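You operate a simulated robot arm through the tools that you are given. There is no shell and no other tool. Be economical: measure what you need, move in short steps, check, and stop when the job is done.

You run a simulated robot arm. Do the job below in one go: nothing can be reset, and whatever is moved stays where it is left.

## Task
Set the taper knob to 0, then wind up the slack with the green wind button.
Fine: the winder switch goes to MOTOR for it and ends at OFF; zero the winder's counter after winding, with one press.

The check looks at the end state, three seconds after you hand in, the way a careful person would. Anything else that was tipped, shoved, dropped, spilled or broken makes it a failure.

## Robot
A 7-joint arm with a three-finger gripper, on a carriage that runs on a rail from [0.158, -0.186] to [-1.447, 1.705] (x, y) and turns from -209 to 123 degrees about z. Base frame: it is fixed where the carriage stands at the start and does not move with it; the origin is on the floor, on the carriage's upright axis, x ahead of it, y to its left, z up. Readings come in m, degrees, newtons and seconds.
With the tool pointing down near the work surface it reaches from about 0.2 to 0.72 m from the robot's upright axis, wherever it stands. Its first joint turns from -115.0 to 115.0 degrees. Places, roughly: air knob [3.7, 2.6, 1]; air switch [3.6, 2.5, 1]; belt knob [0.3, -0.5, 0.3]; black round knob [4.3, 2.1, 1]; blue clamp bar [3.5, 4.7, 1]; brown tee handle [3.7, 2.1, 1.1]; cream ring by the wall [4.9, 1.6, 0.5]; cream ring on the open side [4.1, 2.5, 0.5]; edge sensor [2.7, 0.6, 1]; gain knob [2.4, 1.3, 0.8]; green clamp bar [3.7, 4.9, 1]; green wind button [0.6, -0.3, 0.8]; grey zero button [0.5, -0.4, 0.8]; guide switch [2.5, 1.3, 0.8]; inch button [0.1, -1, 0.8]; jog button on the sensor box [2.6, 1.5, 0.8]. Payload 2.69 kg.
The tool frame sits at the grasp point between the pads (the TCP): z along the fingers, y along the line on which they close. The tips reach 0.03 m beyond it. Largest opening 0.128 m; the body of the gripper starts 0.117 m behind the TCP.
Orientation is told as [roll, pitch, yaw] about the base's x, y, z axes, in that order, counted from this pose: with the fingers straight down and closing along the base's y, the tool's x points along the base's -x, its y along +y and its z along -z.

## Interface
- The arm moves only by the tool nudge_tool. Its argument "moves" is one flat list of numbers, 6 for each row, row after row: the shift along the tool's x, y, z in m, then the turn, a rotation vector about the tool's x, y, z in degrees. In form: [dx, dy, dz, wx, wy, wz, dx, dy, dz, wx, wy, wz, ...]. A call has 1 to 12 rows; each row is the pose to reach, as a shift and turn from the pose commanded when the call began, along the tool's axes at that moment. "jaw" is the finger opening in m, from 0 to 0.128, set as the call begins (left out, the last holds). A row lasts 0.2 s, in which the tool goes at most 0.05 m and 8.6 degrees; a call with a longer step from one row to the next is refused whole, and so is a gripper value outside its range. Where a pose cannot be reached the arm comes as near as it can. A force on the tool above 50 N (or 10 N above the force at the start of the call, whichever is more), or a blocked arm, ends the call early, and 0.2 s more pass. The fingers move at their own pace and stop on an object; they squeeze with about 33 N. The grip force told is the motor's: it shows also when the fingers shut on nothing. Time passes only in rows, and 0.2 s behind the last, so rows that repeat a pose let the fingers close. It gives the time, the measured TCP pose, the force on the tool (base axes), the opening and the grip force at its end, in the units of the frame above (readings bear some noise), with the torque about the TCP (base axes, N m) and any sound that the robot's microphone picked up, and new pictures: "show" is both (left out), scene, wrist or none.
- Cameras (640 x 400 px; columns grow to the right, rows downward): "scene" is now at [-0.0245, 0.1031, 1.5314]; the picture's right is [-0.89, -0.45, 0.00], its down [-0.36, 0.71, -0.61] and it looks along [0.27, -0.54, -0.79] (base axes); focal length 296 px, centre (320, 200). "wrist" rides on the gripper at [0.058, 0.054, -0.131] in the tool frame; the picture's right is [-0.68, 0.74, 0.00], its down [-0.62, -0.57, -0.55] and it looks along [-0.40, -0.37, 0.84] (tool axes); focal length 234 px, centre (320, 200).
- lift_body(by): slides the trunk up (or, below 0, down) by that many m; the arm and the scene camera ride with it, the base frame stays. It gives what a move gives, with no picture.
- base_move(legs): drives the robot by 1 to 6 legs, each [ahead, left, turn to the left] in m, m and degrees, along the robot's own axes; the way and the turn of a leg run together, so that a leg with both is an arc; at most 1.5 m and 180 degrees a leg. The arm and the cameras ride along, it lands a little off, and it stops where it bumps. It keeps to its track: a leg is cut to what the track allows. It gives what a move gives, and a new picture of the scene camera.
- aim_head(pan, tilt): turns the head with the scene camera to pan (to the left, within 155 degrees either way) and tilt (down, from -29 to 69), counted from straight ahead of the robot. It gives what a move gives, and a new picture of the scene camera.
- measure_at(camera, pixels): there is no depth. For up to 12 entries [column, row, z] of the newest picture of that camera ("zoom" is the newest enlarged one), the place [x, y] in the base frame at which the ray of that pixel passes the height z, good to about 0.002 m. The clock stands still meanwhile.
- close_up(camera, box): a new picture of the part [left, top, right, bottom] of that camera's present view, enlarged. The clock stands still meanwhile.
- job_done(): hands the job in; it is judged then, once.

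Go step by step. Measure first, check grasps and placings, and put right what went wrong. The budget is 80 turns and 260 pictures, counting those below and the enlarged ones. Unless the task says otherwise, let go and move clear before handing in, and close with one line.

The tools are called after "Request:" as name(argument=value, ...) on one line, values as JSON. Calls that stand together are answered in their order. nudge_tool: Moves the arm, as the interface text tells. Its arguments: {"type":"object","properties":{"moves":{"type":"array","items":{"type":"number"}},"jaw":{"type":"number"},"show":{"type":"string","enum":["both","scene","wrist","none"]}},"required":["moves"]} The other tools are called the same way: lift_body (by) slides the trunk up or down; base_move (legs) drives the base; aim_head (pan, tilt) turns the head that bears the scene camera; measure_at (camera, pixels) gives the place at which the rays of pixels pass given heights; close_up (camera, box) takes an enlarged picture of a part of a camera's view; job_done () hands the job in.

At the start:

```text
clock: 0.0
tool_pos: [0.5337, -0.2549, 0.9917]
tool_rot: [0.0, 0.1, 0.1]
wrist_force: [0.0, 0.7, -0.9]
torque: [0.01, 0.03, -0.02]
grip_width: 0.1277
grip_force: 0.1
trunk travel left (down, up): [-0.7, 0.29]
robot x, y, heading: [0.0002, -0.0005, 0.1]
head pan, tilt: [-63.3, 52.6]
```

scene: 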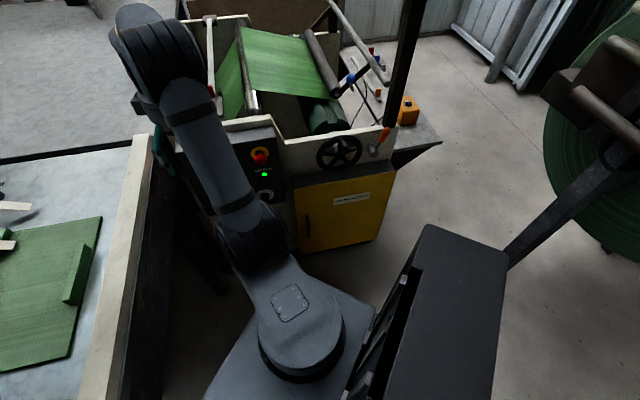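
wrist: 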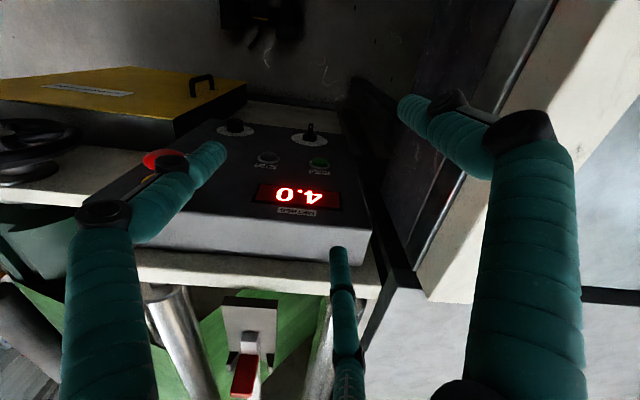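

The wrist picture shows a panel with a 4.0 counter (300,195), two buttons (268,157),(318,163) and two knobs (235,128),(310,138). I'll enlarge it and the scene view.

Request:
close_up(camera="wrist", box=[130, 100, 380, 256])

Request:
close_up(camera="scene", box=[210, 110, 310, 230])

Request:
close_up(camera="scene", box=[180, 0, 460, 175])

```text
2.56 times, centred on (255, 178) of wrist
```

zoom: 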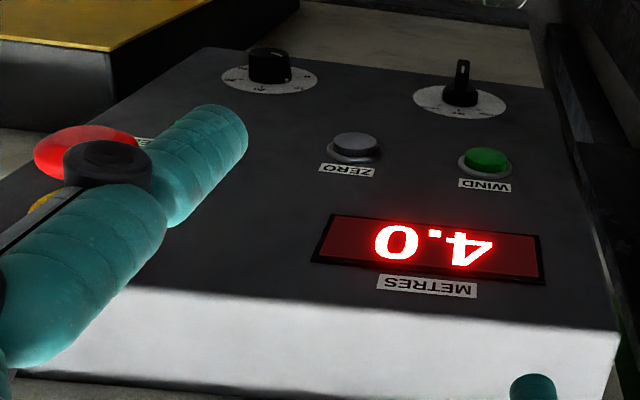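

```text
3.33 times, centred on (260, 170) of scene
```

zoom: 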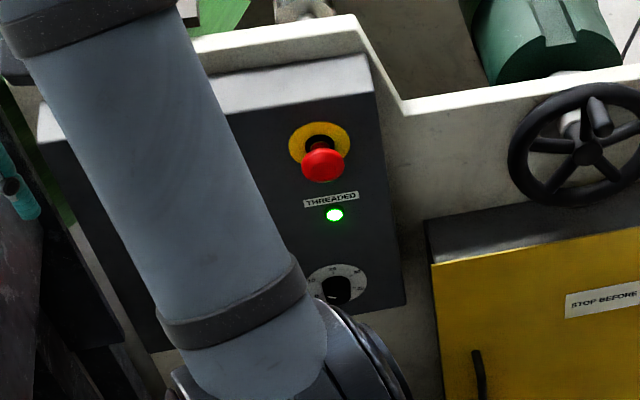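

```text
2.29 times, centred on (320, 88) of scene
```

zoom: 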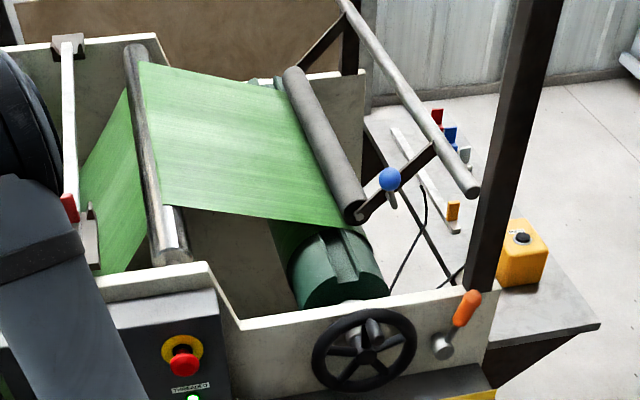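

The panel has WIND, ZERO, a switch and a knob, with the arm hiding part of it. I'll read the yellow door sign and the knob dials, then measure.

Request:
close_up(camera="scene", box=[325, 180, 381, 215])

Request:
close_up(camera="wrist", box=[205, 110, 345, 176])

Request:
close_up(camera="scene", box=[250, 140, 282, 205])

Request:
measure_at(camera="wrist", pixels=[[318, 163, 0.8], [268, 157, 0.8], [310, 138, 0.75], [235, 128, 0.75], [310, 138, 0.7], [318, 163, 0.75]])

```text
11.43 times, centred on (353, 198) of scene
```

zoom: 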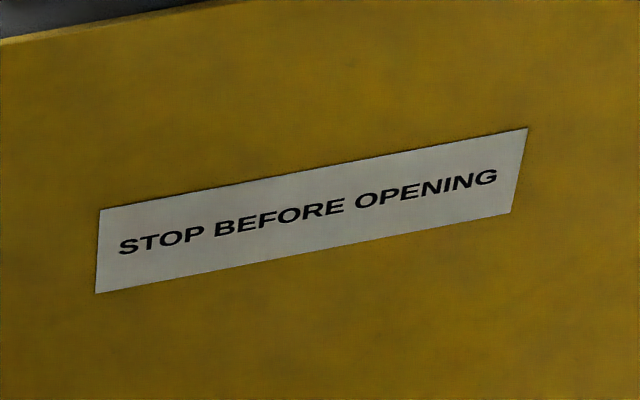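

```text
4.57 times, centred on (275, 143) of wrist
```

zoom: 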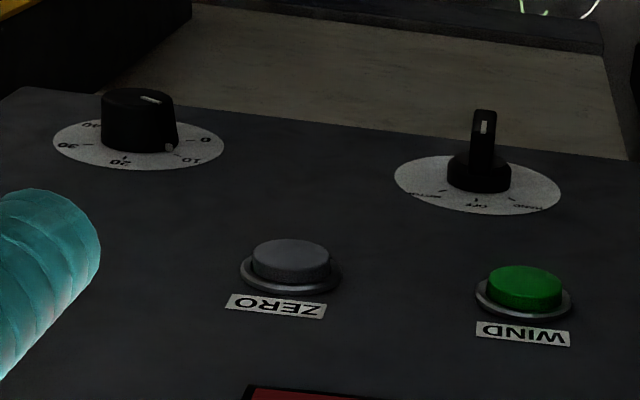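

```text
6.15 times, centred on (266, 172) of scene
```

zoom: 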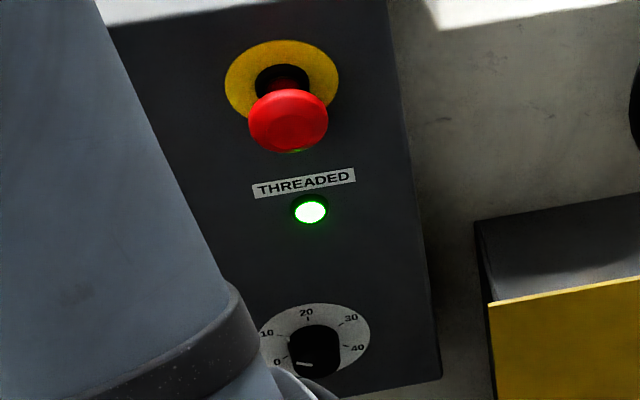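

```text
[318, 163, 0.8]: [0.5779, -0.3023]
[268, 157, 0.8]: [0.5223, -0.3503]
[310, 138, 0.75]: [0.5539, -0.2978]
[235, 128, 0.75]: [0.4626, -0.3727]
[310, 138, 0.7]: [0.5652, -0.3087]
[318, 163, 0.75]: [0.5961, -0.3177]
```

Panel's row direction runs about (0.76,0.65), so its normal is along the rail. I'll back off along the rail to see the panel with the arm clear and have room to tilt the tool.

Request:
base_move(legs=[[-0.194, 0.229, 0]])

Request:
nudge_tool(moves=[0, 0, 0, 6.1, -5.2, 0, 0, 0, 0, 12.2, -10.4, 0, 0, 0, 0, 18.2, -15.6, 0, 0, 0, 0, 24.3, -20.8, 0, 0, 0, 0, 30.4, -26, 0])

```text
clock: 2.0
tool_pos: [0.3409, -0.0283, 0.99]
tool_rot: [0.0, -0.1, 0.1]
wrist_force: [0.8, -0.5, -0.3]
torque: [0.0, -0.01, -0.02]
grip_width: 0.1281
grip_force: 0.0
trunk travel left (down, up): [-0.7, 0.29]
robot x, y, heading: [-0.1986, 0.2265, -0.2]
head pan, tilt: [-63.3, 52.6]
```

scene: 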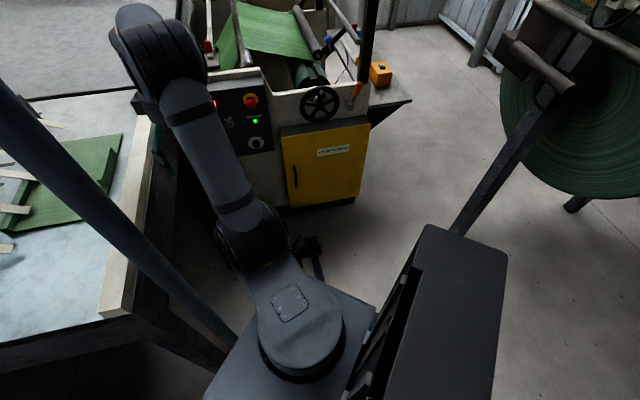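

```text
clock: 3.2
tool_pos: [0.3432, -0.0286, 0.9939]
tool_rot: [-31.4, -23.7, 6.8]
wrist_force: [0.4, -0.1, -0.1]
torque: [0.06, -0.02, 0.05]
grip_width: 0.1281
grip_force: 0.0
out of reach, approached as far as the arm can: row 5
trunk travel left (down, up): [-0.7, 0.29]
robot x, y, heading: [-0.1956, 0.2257, 0.0]
head pan, tilt: [-63.3, 52.6]
```

scene: 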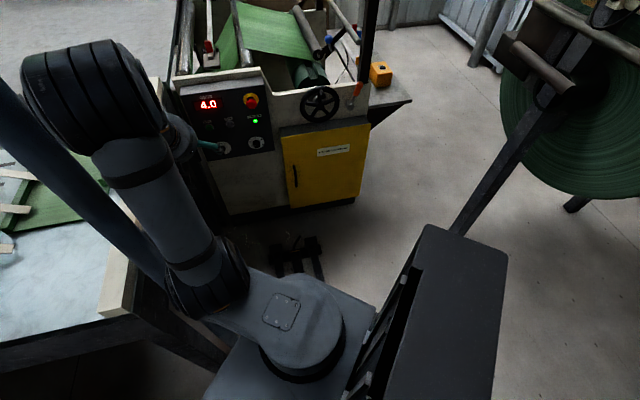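
wrist: 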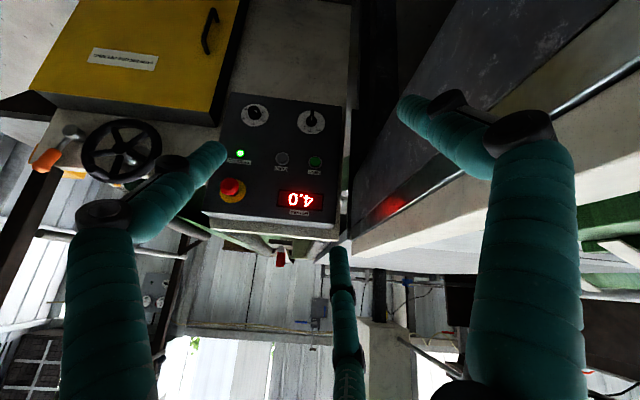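

Now the panel is in clear view of both cameras. Enlarging both to read the dials.

Request:
close_up(camera="wrist", box=[205, 90, 355, 184])

Request:
close_up(camera="scene", box=[175, 70, 285, 165])

Request:
close_up(camera="wrist", box=[232, 95, 336, 160])

```text
4.26 times, centred on (280, 137) of wrist
```

zoom: 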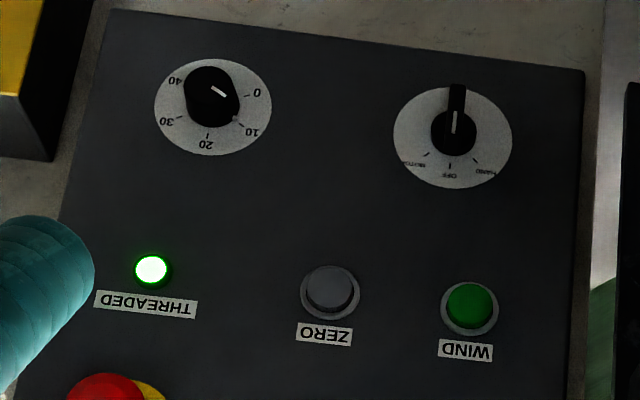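

```text
4.21 times, centred on (230, 118) of scene
```

zoom: 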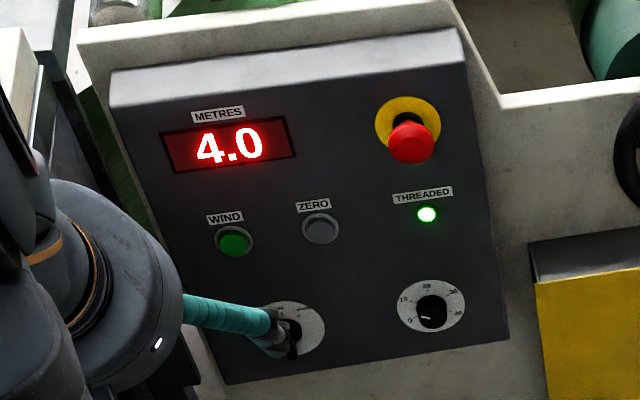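

```text
6.15 times, centred on (284, 128) of wrist
```

zoom: 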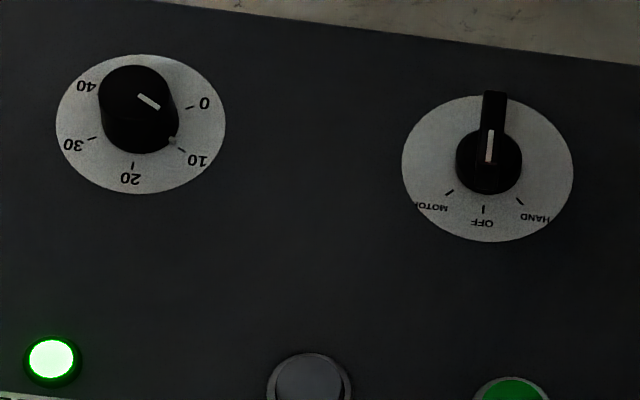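

Switch reads OFF (handle mark toward OFF), taper knob about 10. Now I measure the features from both cameras at two heights to triangulate.

Request:
measure_at(camera="wrist", pixels=[[254.7, 115.8, 0.6], [254.7, 115.8, 0.8], [311.2, 122.8, 0.6], [311.2, 122.8, 0.8], [315.2, 161.6, 0.7], [315.2, 161.6, 0.9], [282.3, 158.1, 0.7], [282.3, 158.1, 0.9], [240.3, 153.2, 0.7], [240.3, 153.2, 0.9]])

Request:
measure_at(camera="scene", pixels=[[256.4, 142.9, 0.6], [256.4, 142.9, 0.8], [209.8, 127.7, 0.7], [209.8, 127.7, 0.9], [230, 124.7, 0.7], [230, 124.7, 0.9], [255.4, 121.3, 0.7], [255.4, 121.3, 0.9]])

```text
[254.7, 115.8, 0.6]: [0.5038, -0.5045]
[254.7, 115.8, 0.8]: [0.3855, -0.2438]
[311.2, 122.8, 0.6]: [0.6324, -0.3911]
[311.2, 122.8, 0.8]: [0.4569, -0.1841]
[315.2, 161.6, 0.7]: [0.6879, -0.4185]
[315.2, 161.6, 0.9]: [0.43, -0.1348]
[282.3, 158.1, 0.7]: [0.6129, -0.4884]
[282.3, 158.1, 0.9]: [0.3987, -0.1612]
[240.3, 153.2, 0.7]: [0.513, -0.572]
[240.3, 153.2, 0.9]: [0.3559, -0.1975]
```

```text
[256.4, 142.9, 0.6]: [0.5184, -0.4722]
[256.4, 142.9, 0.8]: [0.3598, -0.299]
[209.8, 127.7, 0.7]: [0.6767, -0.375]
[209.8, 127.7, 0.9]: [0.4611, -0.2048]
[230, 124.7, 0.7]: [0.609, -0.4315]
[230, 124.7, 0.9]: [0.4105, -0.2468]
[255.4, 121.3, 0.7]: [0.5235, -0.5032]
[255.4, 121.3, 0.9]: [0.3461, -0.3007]
```

The rays meet at a vertical face: knob (0.460,-0.409,0.673), switch (0.576,-0.325,0.664), zero (0.529,-0.359,0.779), wind (0.595,-0.313,0.774). The dark post at scene (100,190) may be near the elbow, so I'll locate it before swinging the arm.

Request:
measure_at(camera="scene", pixels=[[235, 342, 0.0], [200, 305, 0.0], [200, 305, 0.5], [15, 110, 1.0], [15, 110, 0.5], [130, 315, 0.7], [30, 110, 1.2]])

Request:
aim_head(pan=-20, tilt=45)

```text
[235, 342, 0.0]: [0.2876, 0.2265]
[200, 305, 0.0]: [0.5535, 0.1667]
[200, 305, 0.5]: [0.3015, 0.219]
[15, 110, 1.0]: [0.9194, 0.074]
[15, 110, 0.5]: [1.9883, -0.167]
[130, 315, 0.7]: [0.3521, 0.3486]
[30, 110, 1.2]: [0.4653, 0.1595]
```

```text
clock: 4.3
tool_pos: [0.3429, -0.0324, 0.9932]
tool_rot: [-31.4, -23.8, 6.5]
wrist_force: [0.5, 0.4, -0.8]
torque: [0.0, 0.04, 0.04]
grip_width: 0.1281
grip_force: 0.1
trunk travel left (down, up): [-0.7, 0.29]
robot x, y, heading: [-0.1912, 0.2285, -0.1]
head pan, tilt: [-20.0, 45.0]
```

scene: 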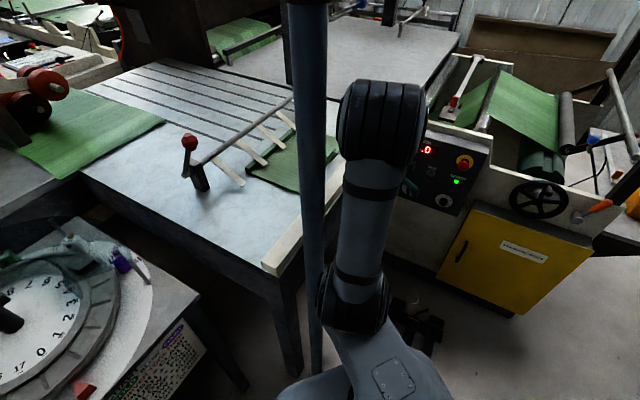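

The post stands near (0.29, 0.23), left of the arm; moving toward the panel takes the arm away from it. I'll tilt the tool to horizontal facing the panel, going lower, forward and right.

Request:
nudge_tool(moves=[0.0122, -0.0042, 0.0251, 2.78, -5.03, 5.32, 0.0243, -0.0084, 0.0502, 5.56, -10.07, 10.64, 0.0365, -0.0127, 0.0752, 8.33, -15.1, 15.97, 0.0487, -0.0169, 0.1003, 11.1, -20.13, 21.29, 0.0608, -0.0211, 0.1254, 13.9, -25.2, 26.6], show="both")

```text
clock: 4.8
tool_pos: [0.4183, -0.0273, 0.9808]
tool_rot: [-34.5, -31.2, 12.0]
wrist_force: [-26.8, -7.9, 12.4]
torque: [1.31, 0.03, 3.1]
grip_width: 0.1286
grip_force: 0.0
out of reach, approached as far as the arm can: row 1
trunk travel left (down, up): [-0.7, 0.29]
robot x, y, heading: [-0.1913, 0.2249, -0.3]
head pan, tilt: [-20.0, 45.0]
stopped in row 2: the force on the tool passed its limit at 115 N (the readings are from after the stop); the commanded pose is now the measured one
```

scene: 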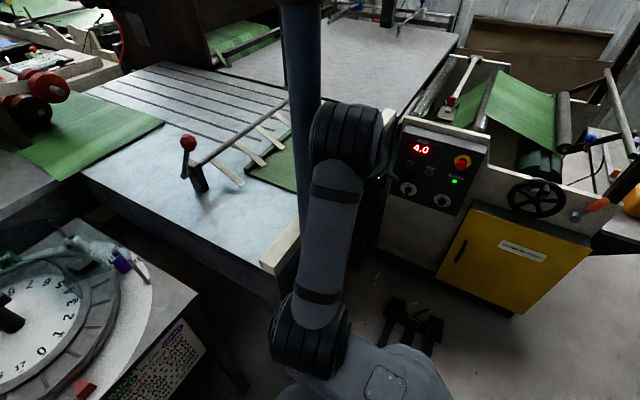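
wrist: 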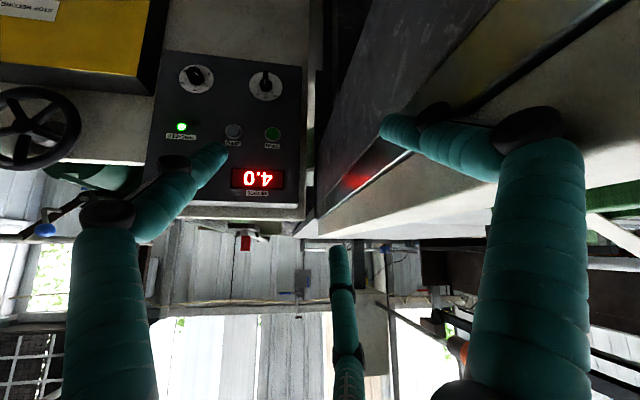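

The arm was too folded and swung left until something touched (scene (345,150), near the post/table rail). I'll back off toward -x without turning.

Request:
nudge_tool(moves=[0.0309, -0.0183, -0.0101, 0, 0, 0, 0.0617, -0.0366, -0.0202, 0, 0, 0, 0.0926, -0.0549, -0.0303, 0, 0, 0], show="scene")

```text
clock: 5.6
tool_pos: [0.3275, -0.0691, 0.9779]
tool_rot: [-34.3, -31.0, 12.7]
wrist_force: [0.1, -0.1, 0.0]
torque: [0.02, -0.05, 0.0]
grip_width: 0.1281
grip_force: 0.1
trunk travel left (down, up): [-0.7, 0.29]
robot x, y, heading: [-0.1885, 0.2306, 0.1]
head pan, tilt: [-20.0, 45.0]
```

scene: 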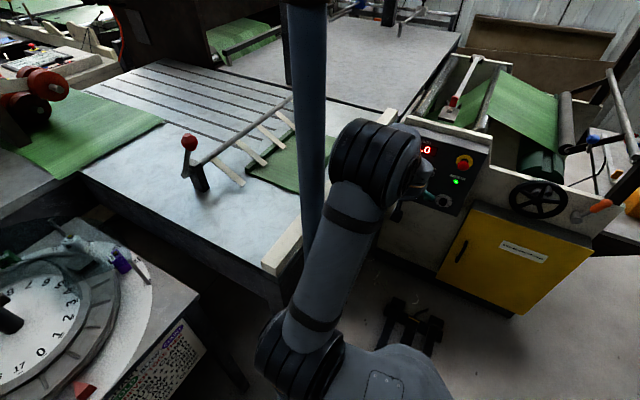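

Clear of contact. I'll turn the carriage right by 35° so the arm works away from the post and table.

Request:
base_move(legs=[[0, 0, -35]])

```text
clock: 7.7
tool_pos: [0.0651, -0.3143, 0.9779]
tool_rot: [-34.5, -30.9, -22.4]
wrist_force: [0.1, 0.3, 0.3]
torque: [-0.02, 0.01, 0.02]
grip_width: 0.1278
grip_force: 0.0
trunk travel left (down, up): [-0.7, 0.29]
robot x, y, heading: [-0.1941, 0.2268, -34.8]
head pan, tilt: [-20.0, 45.0]
```

scene: 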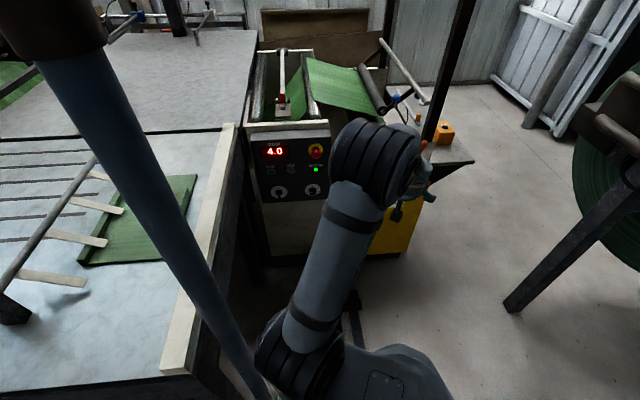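

Now the space is clear. I'll extend toward the panel front (still ~0.2 m away) before tilting.

Request:
nudge_tool(moves=[-0.0184, 0.0314, 0.0156, 0, 0, 0, -0.0368, 0.0627, 0.0312, 0, 0, 0, -0.0552, 0.0941, 0.0469, 0, 0, 0, -0.0736, 0.1255, 0.0625, 0, 0, 0, -0.092, 0.1568, 0.0781, 0, 0, 0, -0.1104, 0.1882, 0.0937, 0, 0, 0], show="scene")

```text
clock: 9.1
tool_pos: [0.279, -0.2926, 0.876]
tool_rot: [-34.3, -30.7, -22.5]
wrist_force: [0.5, 0.4, -0.7]
torque: [-0.02, 0.05, 0.0]
grip_width: 0.1278
grip_force: 0.1
trunk travel left (down, up): [-0.7, 0.29]
robot x, y, heading: [-0.1881, 0.2252, -35.2]
head pan, tilt: [-20.0, 45.0]
```

scene: 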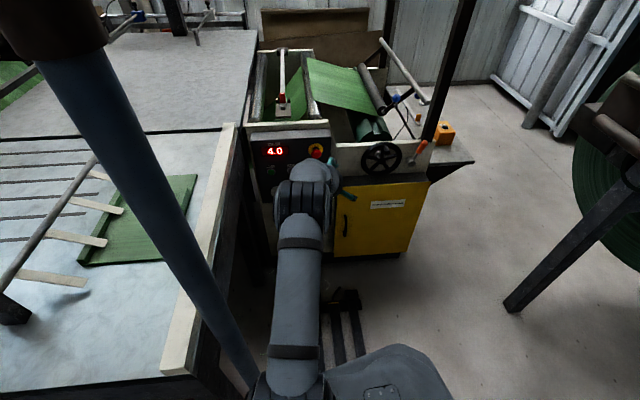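

Reached as planned. Now tilting the tool to face the panel squarely, TCP in place.

Request:
nudge_tool(moves=[0, 0, 0, -0.4, -6.2, 4.0, 0, 0, 0, -0.8, -12.4, 7.95, 0, 0, 0, -1.2, -18.6, 11.9, 0, 0, 0, -1.6, -24.75, 15.9, 0, 0, 0, -2.0, -30.9, 19.9, 0, 0, 0, -2.4, -37.1, 23.85, 0, 0, 0, -2.8, -43.3, 27.8, 0, 0, 0, -3.2, -49.5, 31.8], show="both")

```text
clock: 10.9
tool_pos: [0.2808, -0.2901, 0.8757]
tool_rot: [-26.8, -89.9, -26.4]
wrist_force: [0.2, -1.1, -0.1]
torque: [0.0, -0.02, -0.01]
grip_width: 0.128
grip_force: 0.1
out of reach, approached as far as the arm can: row 4, 5, 6
trunk travel left (down, up): [-0.7, 0.29]
robot x, y, heading: [-0.1971, 0.2257, -34.8]
head pan, tilt: [-20.0, 45.0]
```

scene: 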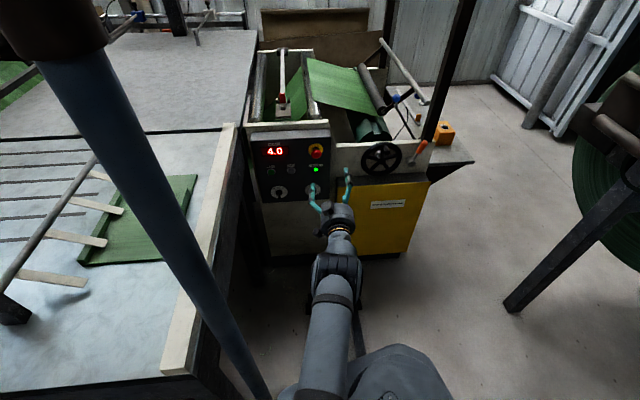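
wrist: 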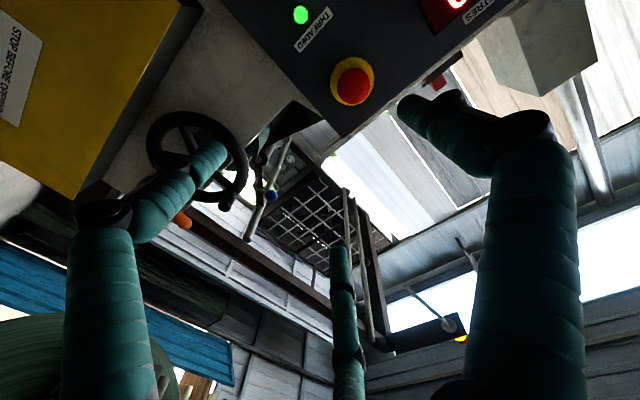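

The tool now faces the panel squarely (x down, y along the row). I'll lower the trunk to knob height, keeping the arm's shape.

Request:
lift_body(by=-0.203)

Request:
nudge_tool(moves=[0, 0.037, 0, 0, 0, 0, 0, 0.073, 0.03, 0, 0, 0, 0, 0.073, 0.06, 0, 0, 0], jaw=0.07, show="both")

```text
clock: 13.1
tool_pos: [0.2776, -0.2909, 0.6729]
tool_rot: [-18.0, -89.7, -35.3]
wrist_force: [-0.3, -0.1, 0.3]
torque: [-0.01, 0.03, -0.01]
grip_width: 0.1281
grip_force: 0.1
trunk travel left (down, up): [-0.497, 0.493]
robot x, y, heading: [-0.1956, 0.2277, -35.1]
head pan, tilt: [-20.0, 45.0]
```

```text
clock: 13.9
tool_pos: [0.3722, -0.2951, 0.6721]
tool_rot: [-19.9, -89.7, -33.4]
wrist_force: [0.7, 0.0, 0.5]
torque: [-0.01, 0.03, -0.01]
grip_width: 0.0715
grip_force: 0.3
trunk travel left (down, up): [-0.497, 0.493]
robot x, y, heading: [-0.1942, 0.2293, -34.8]
head pan, tilt: [-20.0, 45.0]
```

scene: 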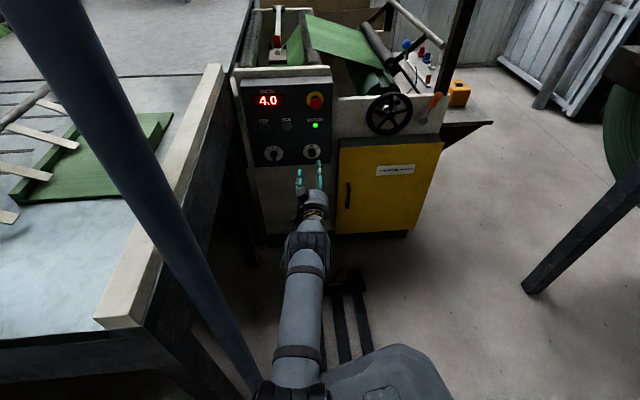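
wrist: 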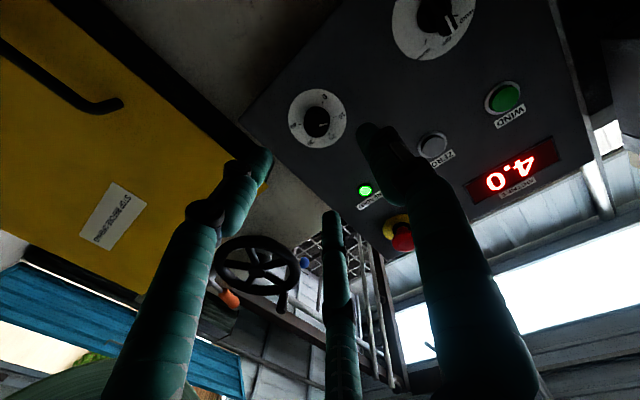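

TCP is 0.145 m before the dial. Zooming to refine the knob's position and pointer reading.

Request:
close_up(camera="wrist", box=[269, 89, 365, 149])

Request:
close_up(camera="scene", box=[240, 75, 352, 175])

Request:
measure_at(camera="wrist", pixels=[[317, 119, 0.66], [317, 119, 0.69], [426, 20, 0.65], [426, 20, 0.68], [434, 145, 0.76], [434, 145, 0.79], [505, 97, 0.76], [505, 97, 0.79]])

```text
6.67 times, centred on (317, 119) of wrist
```

zoom: 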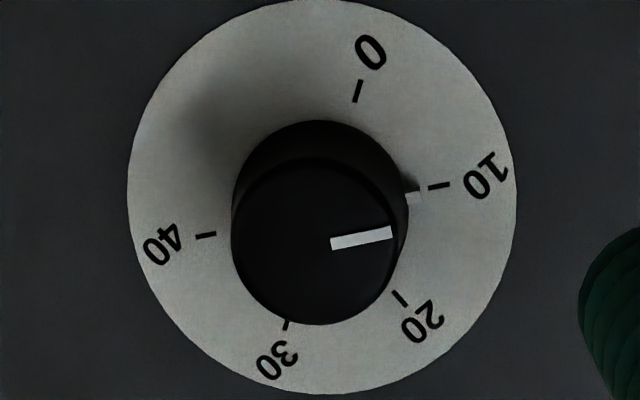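

```text
4.00 times, centred on (296, 125) of scene
```

zoom: 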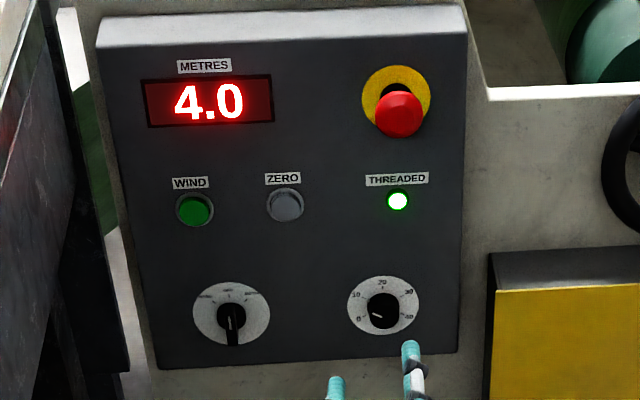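

```text
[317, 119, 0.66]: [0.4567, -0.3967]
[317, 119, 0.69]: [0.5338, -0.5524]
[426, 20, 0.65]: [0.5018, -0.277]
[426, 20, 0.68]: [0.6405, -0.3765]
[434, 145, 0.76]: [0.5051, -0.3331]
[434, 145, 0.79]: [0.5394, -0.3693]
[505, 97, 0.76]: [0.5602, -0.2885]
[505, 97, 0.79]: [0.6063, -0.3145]
```

Pointer is just at/under 10. Cross-checking the knob and switch positions with the scene camera.

Request:
measure_at(camera="scene", pixels=[[311.9, 151.2, 0.66], [311.9, 151.2, 0.68], [273.9, 153.2, 0.66], [273.9, 153.2, 0.68], [287.2, 126.2, 0.77], [287.2, 126.2, 0.79], [264.7, 127.5, 0.77], [264.7, 127.5, 0.79], [322.5, 158.2, 0.65], [293.3, 167, 0.65]])

```text
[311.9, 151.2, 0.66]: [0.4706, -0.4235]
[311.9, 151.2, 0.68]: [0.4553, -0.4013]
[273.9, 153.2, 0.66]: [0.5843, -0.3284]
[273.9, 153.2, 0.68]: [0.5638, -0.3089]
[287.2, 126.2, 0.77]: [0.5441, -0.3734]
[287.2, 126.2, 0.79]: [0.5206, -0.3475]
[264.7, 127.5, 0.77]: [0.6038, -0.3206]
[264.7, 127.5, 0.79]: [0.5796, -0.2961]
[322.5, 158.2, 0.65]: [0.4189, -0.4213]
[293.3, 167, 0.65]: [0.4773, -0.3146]
```

The two views agree on a face direction of about 40.4° (knob at (0.467,-0.419,0.664)), so I'll turn the tool 3.8° and go to within ~5 cm, jaws open around the knob axis.

Request:
nudge_tool(moves=[0.004, -0.001, 0.027, -1.9, 0, 0, 0.008, -0.0023, 0.054, -3.8, 0, 0, 0.008, -0.0023, 0.08, -3.8, 0, 0], jaw=0.06, show="both")

Request:
close_up(camera="scene", box=[260, 125, 340, 185])

```text
clock: 14.7
tool_pos: [0.4188, -0.3616, 0.6644]
tool_rot: [-2.5, -89.6, -47.1]
wrist_force: [0.0, 0.3, 0.2]
torque: [0.0, -0.02, 0.0]
grip_width: 0.0603
grip_force: 0.1
trunk travel left (down, up): [-0.497, 0.493]
robot x, y, heading: [-0.1903, 0.2294, -34.9]
head pan, tilt: [-20.0, 45.0]
```

scene: 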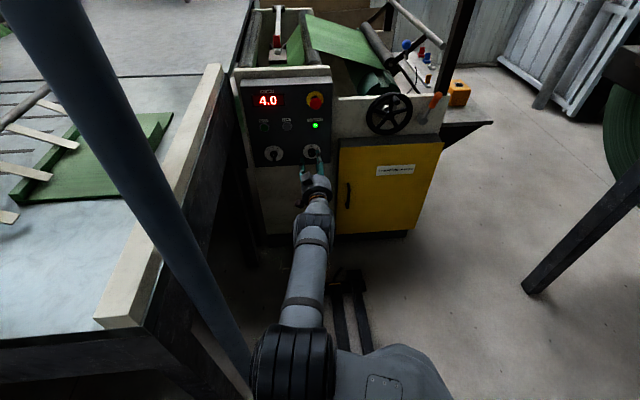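
wrist: 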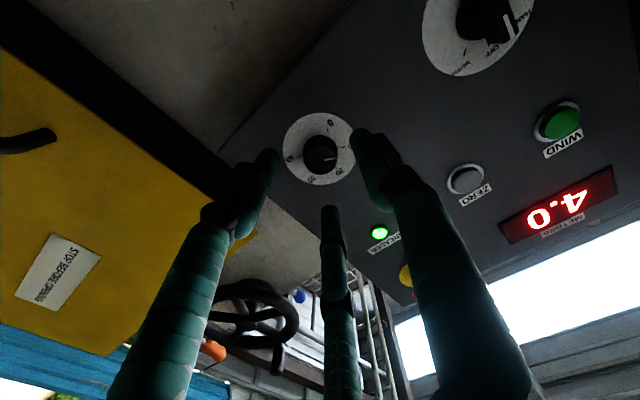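

```text
6.67 times, centred on (300, 155) of scene
```

zoom: 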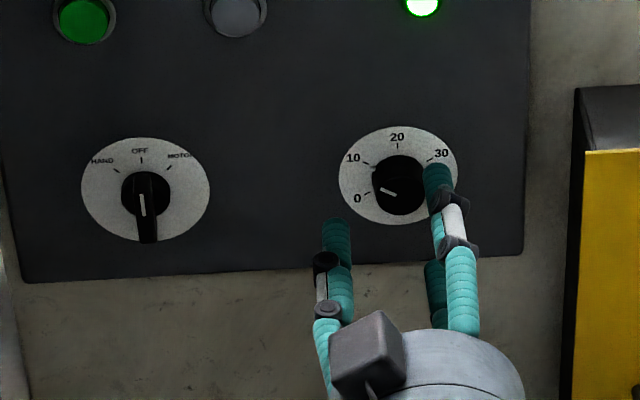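

Fingertips straddle the dial centre (318,147) as predicted. Advance 3.7 cm, then close on the knob.

Request:
nudge_tool(moves=[0, 0, 0.013, 0, 0, 0, 0, 0, 0.025, 0, 0, 0, 0, 0, 0.036, 0, 0, 0], show="wrist")

Request:
close_up(camera="scene", box=[280, 125, 340, 170])

```text
clock: 15.5
tool_pos: [0.4423, -0.3892, 0.6633]
tool_rot: [-7.2, -89.6, -42.3]
wrist_force: [0.0, -1.5, -0.2]
torque: [-0.05, 0.03, -0.01]
grip_width: 0.0599
grip_force: 0.1
trunk travel left (down, up): [-0.497, 0.493]
robot x, y, heading: [-0.194, 0.2273, -34.8]
head pan, tilt: [-20.0, 45.0]
```

wrist: 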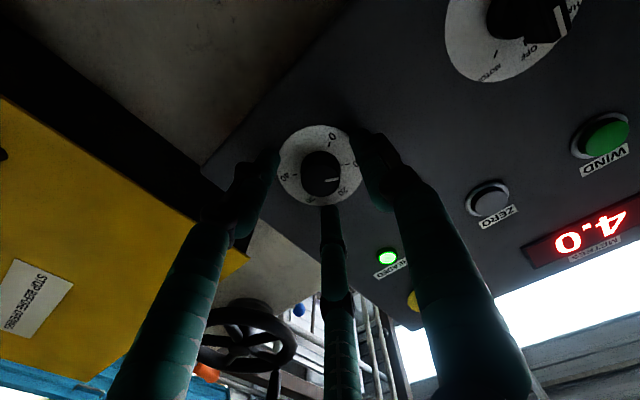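

```text
8.89 times, centred on (310, 148) of scene
```

zoom: 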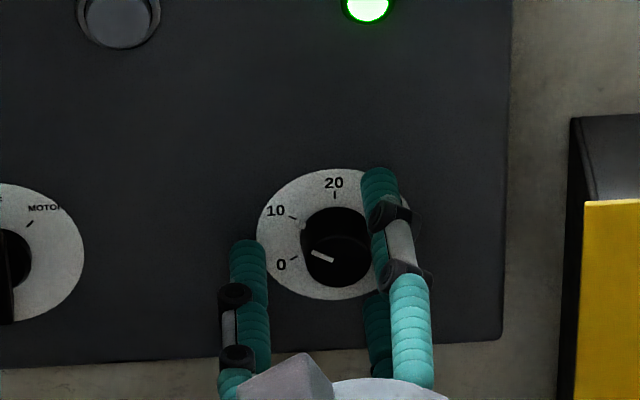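

The two fingertips look uneven in the scene zoom ((248,240) versus (380,170)), so I'll locate both tips before closing.

Request:
measure_at(camera="scene", pixels=[[301.9, 153.5, 0.64], [301.9, 153.5, 0.68], [316.7, 145.2, 0.64], [316.7, 145.2, 0.68]])

Request:
measure_at(camera="wrist", pixels=[[365, 132, 0.65], [365, 132, 0.68], [270, 155, 0.65], [270, 155, 0.68]])

Request:
close_up(camera="wrist", box=[220, 90, 420, 215])

```text
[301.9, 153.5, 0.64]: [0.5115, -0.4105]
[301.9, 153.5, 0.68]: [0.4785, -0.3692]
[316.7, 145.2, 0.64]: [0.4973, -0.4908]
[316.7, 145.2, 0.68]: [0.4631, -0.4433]
```

```text
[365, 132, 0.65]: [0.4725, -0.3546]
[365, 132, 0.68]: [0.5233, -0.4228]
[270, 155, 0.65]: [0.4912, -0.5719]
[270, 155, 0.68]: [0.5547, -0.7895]
```

```text
3.20 times, centred on (320, 152) of wrist
```

zoom: 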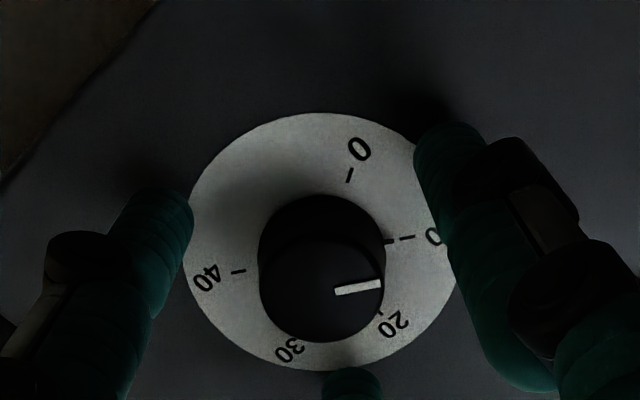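

This turns out to be a thumb opposite a pair of fingers; the thumb tip triangulates to exactly the expected place. I'll close gently to 0.04 and look.

Request:
nudge_tool(moves=[0, 0, 0, 0, 0, 0, 0, 0, 0, 0, 0, 0], jaw=0.04, show="none")

Request:
close_up(camera="wrist", box=[220, 90, 420, 215])

Request:
close_up(camera="scene", box=[280, 125, 340, 170])

```text
clock: 16.1
tool_pos: [0.4428, -0.39, 0.664]
tool_rot: [-12.8, -89.7, -36.6]
wrist_force: [-0.7, -0.2, -0.6]
torque: [-0.01, 0.0, -0.02]
grip_width: 0.0399
grip_force: 0.1
trunk travel left (down, up): [-0.497, 0.493]
robot x, y, heading: [-0.1896, 0.2276, -35.1]
head pan, tilt: [-20.0, 45.0]
```

```text
3.20 times, centred on (320, 152) of wrist
```

zoom: 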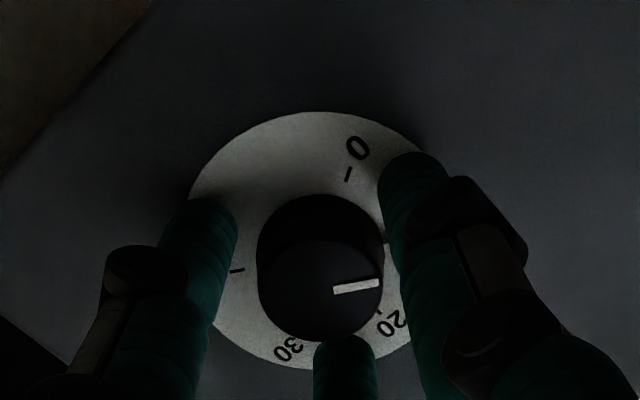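

```text
8.89 times, centred on (310, 148) of scene
```

zoom: 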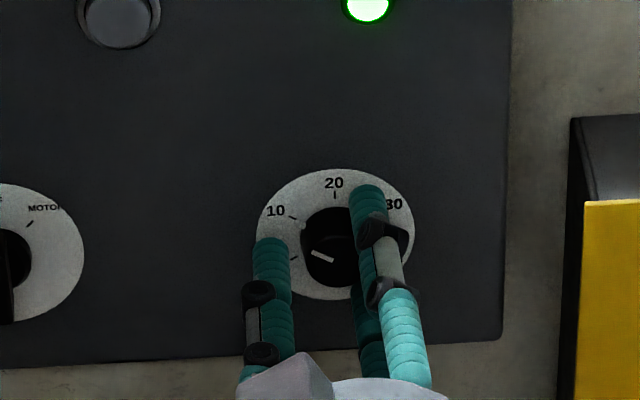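

Both sides are clear of the knob; closing further.

Request:
nudge_tool(moves=[0, 0, 0, 0, 0, 0, 0, 0, 0, 0, 0, 0, 0, 0, 0, 0, 0, 0], jaw=0.015, show="none")

Request:
close_up(camera="wrist", box=[220, 90, 420, 215])

Request:
close_up(camera="scene", box=[280, 125, 340, 170])

```text
clock: 16.9
tool_pos: [0.4415, -0.3882, 0.6659]
tool_rot: [-19.8, -89.8, -29.9]
wrist_force: [-0.1, -3.8, 3.0]
torque: [-0.12, -0.06, -0.04]
grip_width: 0.0285
grip_force: 36.7
trunk travel left (down, up): [-0.497, 0.493]
robot x, y, heading: [-0.1915, 0.2264, -35.1]
head pan, tilt: [-20.0, 45.0]
```

```text
3.20 times, centred on (320, 152) of wrist
```

zoom: 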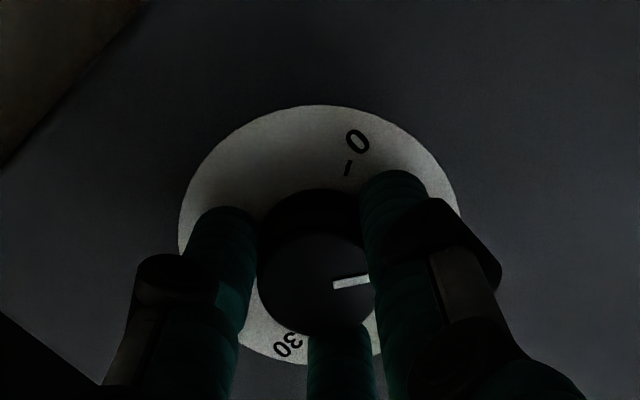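

```text
8.89 times, centred on (310, 148) of scene
```

zoom: 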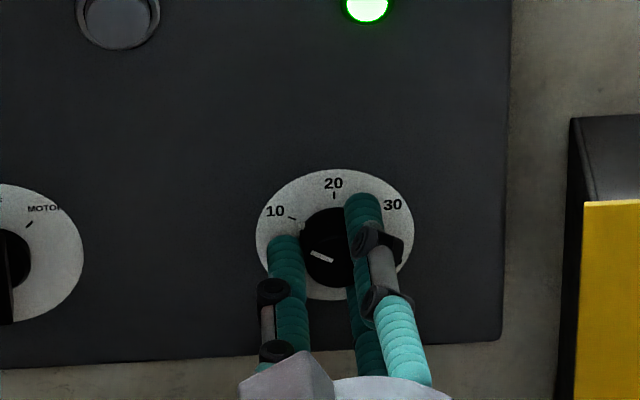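

Gripped at 28.5 mm with 37 N. Turning counter-clockwise as seen from the front (negative about tool z) by 60°.

Request:
nudge_tool(moves=[0, 0, 0, 0, 0, -7.5, 0, 0, 0, 0, 0, -15, 0, 0, 0, 0, 0, -22.5, 0, 0, 0, 0, 0, -30, 0, 0, 0, 0, 0, -37.5, 0, 0, 0, 0, 0, -45, 0, 0, 0, 0, 0, -52.5, 0, 0, 0, 0, 0, -58], show="none")

Request:
close_up(camera="wrist", box=[220, 90, 420, 215])

Request:
close_up(camera="scene", box=[280, 125, 340, 170])

```text
clock: 18.7
tool_pos: [0.4404, -0.3899, 0.666]
tool_rot: [-89.9, -31.8, 40.3]
wrist_force: [7.7, -13.8, 7.1]
torque: [0.01, -0.04, -0.32]
grip_width: 0.0285
grip_force: 44.4
trunk travel left (down, up): [-0.497, 0.493]
robot x, y, heading: [-0.1942, 0.2271, -35.1]
head pan, tilt: [-20.0, 45.0]
```

```text
3.20 times, centred on (320, 152) of wrist
```

zoom: 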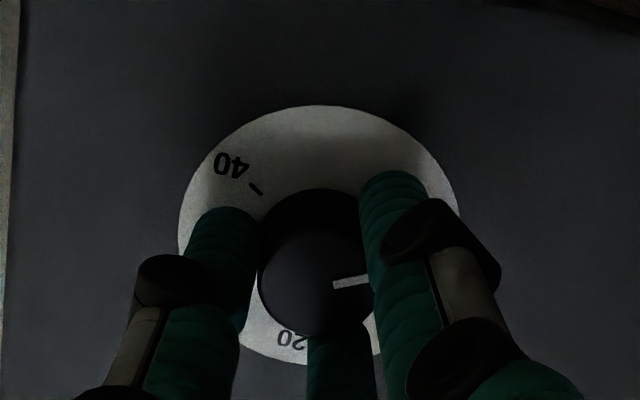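

```text
8.89 times, centred on (310, 148) of scene
```

zoom: 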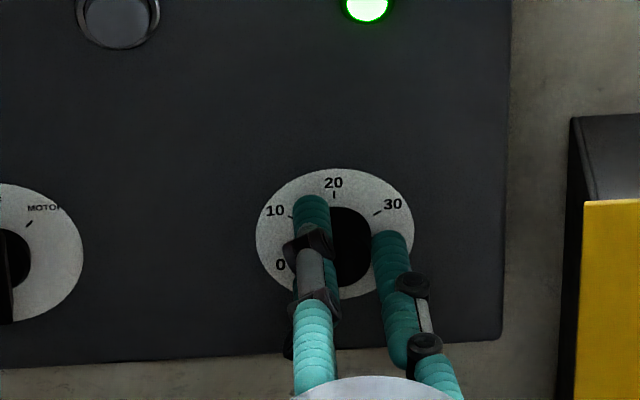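

The knob turned with the fingers. I'll open and back off a little to read the pointer.

Request:
nudge_tool(moves=[0, 0, 0, 0, 0, 0, 0, 0, 0, 0, 0, 0, 0, 0, 0, 0, 0, 0, 0, 0, -0.03, 0, 0, 0], jaw=0.06, show="wrist")

Request:
close_up(camera="wrist", box=[256, 100, 384, 180])

Request:
close_up(camera="scene", box=[292, 132, 328, 166])

```text
clock: 19.7
tool_pos: [0.4216, -0.3649, 0.665]
tool_rot: [-89.8, -32.0, 40.4]
wrist_force: [0.0, -0.5, -0.3]
torque: [0.0, 0.01, 0.0]
grip_width: 0.06
grip_force: 0.0
trunk travel left (down, up): [-0.497, 0.493]
robot x, y, heading: [-0.1923, 0.2244, -35.2]
head pan, tilt: [-20.0, 45.0]
```

wrist: 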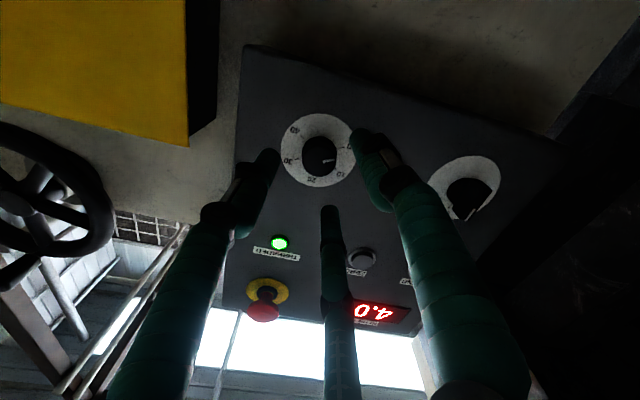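

```text
5.00 times, centred on (320, 140) of wrist
```

zoom: 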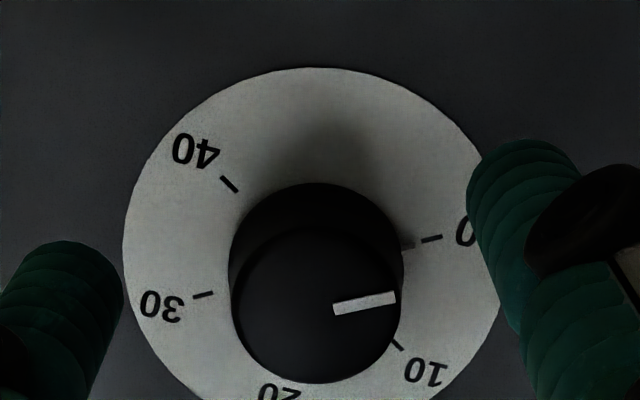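

```text
11.76 times, centred on (310, 149) of scene
```

zoom: 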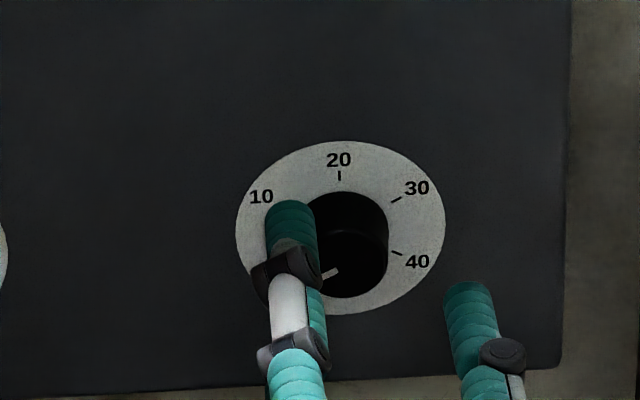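

The pointer nub lines up with the 0 tick — taper is at 0. Now back off, roll the tool back and move over to the winder switch.

Request:
nudge_tool(moves=[0, 0, -0.03, 0, 0, 0, -0.0173, 0.0108, -0.03, 0, 0, 8.3, -0.0345, 0.0216, -0.03, 0, 0, 16.6, -0.0518, 0.0324, -0.03, 0, 0, 24.9, -0.069, 0.0431, -0.03, 0, 0, 33.1, -0.0863, 0.0539, -0.03, 0, 0, 41.4, -0.1035, 0.0647, -0.03, 0, 0, 49.7, -0.1208, 0.0755, -0.03, 0, 0, 58], jaw=0.05, show="both")

Request:
close_up(camera="wrist", box=[256, 90, 384, 170])

Request:
close_up(camera="scene", box=[240, 110, 340, 172])

```text
clock: 21.5
tool_pos: [0.511, -0.2501, 0.6641]
tool_rot: [22.1, -89.7, -71.7]
wrist_force: [0.2, 0.6, -0.3]
torque: [0.0, 0.01, -0.04]
grip_width: 0.05
grip_force: 0.0
trunk travel left (down, up): [-0.497, 0.493]
robot x, y, heading: [-0.1908, 0.226, -35.6]
head pan, tilt: [-20.0, 45.0]
```

scene: 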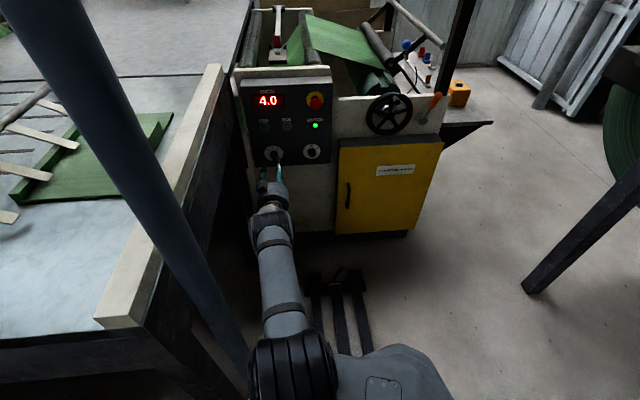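
wrist: 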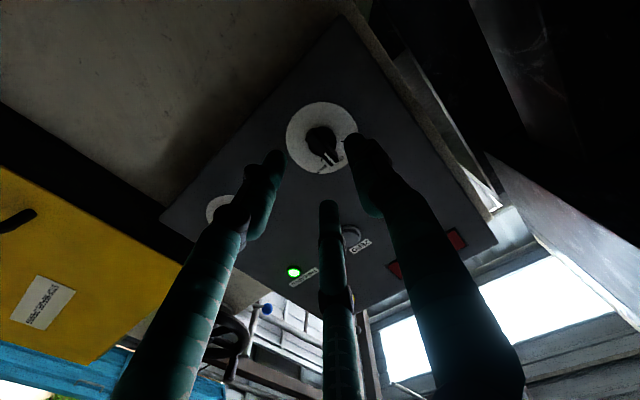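

```text
5.00 times, centred on (320, 130) of wrist
```

zoom: 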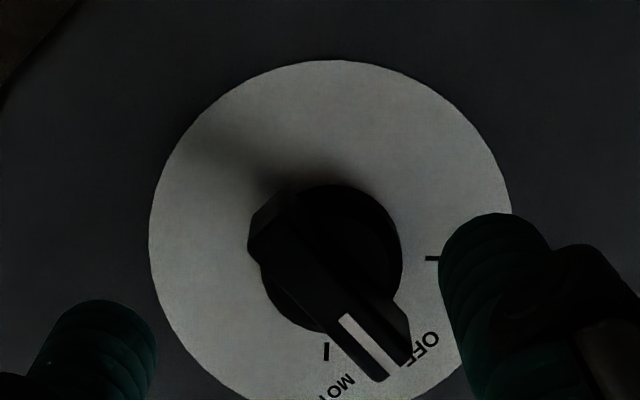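

```text
6.40 times, centred on (290, 141) of scene
```

zoom: 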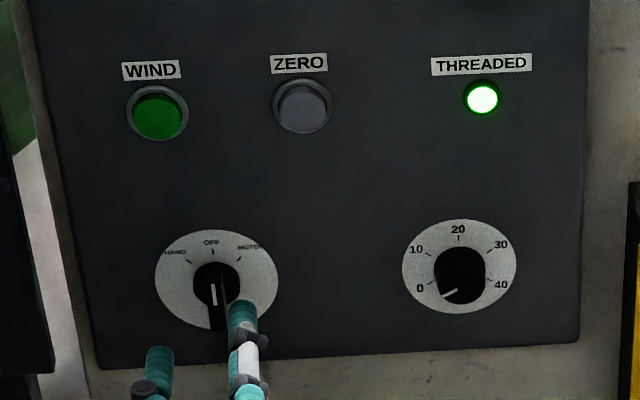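

Pointer mark points at OFF; MOTOR is to the right (clockwise). Dial is centred as predicted. Advancing around the handle.

Request:
nudge_tool(moves=[0, 0, 0.02, 0, 0, 0, 0, 0, 0.04, 0, 0, 0, 0, 0, 0.055, 0, 0, 0], show="none")

Request:
nudge_tool(moves=[0, 0, 0, 0, 0, 0, 0, 0, 0, 0, 0, 0, 0, 0, 0, 0, 0, 0], jaw=0.0, show="none")

Request:
close_up(camera="wrist", box=[240, 80, 400, 180])

Request:
close_up(camera="scene", box=[240, 110, 340, 172])

```text
clock: 22.3
tool_pos: [0.5478, -0.2913, 0.6624]
tool_rot: [-7.4, -89.8, -42.0]
wrist_force: [-0.1, 0.2, -0.3]
torque: [-0.01, 0.02, -0.03]
grip_width: 0.05
grip_force: 0.0
trunk travel left (down, up): [-0.497, 0.493]
robot x, y, heading: [-0.1913, 0.2258, -34.7]
head pan, tilt: [-20.0, 45.0]
```

```text
clock: 23.1
tool_pos: [0.5461, -0.2944, 0.6636]
tool_rot: [2.8, -89.7, -52.6]
wrist_force: [-4.1, -3.4, 0.0]
torque: [-0.02, -0.01, -0.12]
grip_width: 0.0184
grip_force: 20.4
trunk travel left (down, up): [-0.497, 0.493]
robot x, y, heading: [-0.1929, 0.2261, -35.0]
head pan, tilt: [-20.0, 45.0]
```

```text
4.00 times, centred on (320, 130) of wrist
```

zoom: 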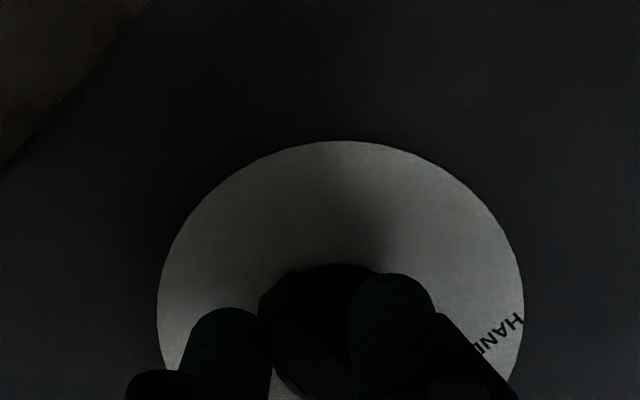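

```text
6.40 times, centred on (290, 141) of scene
```

zoom: 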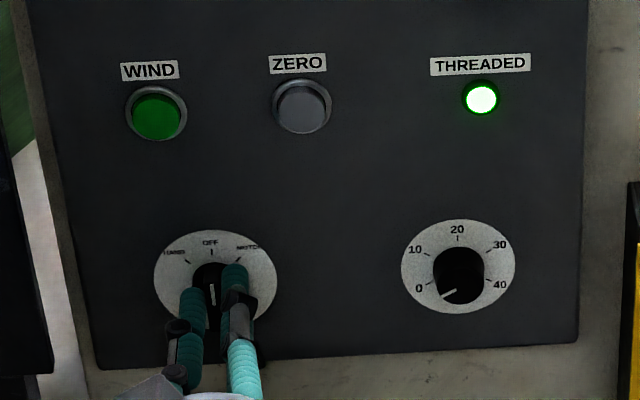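

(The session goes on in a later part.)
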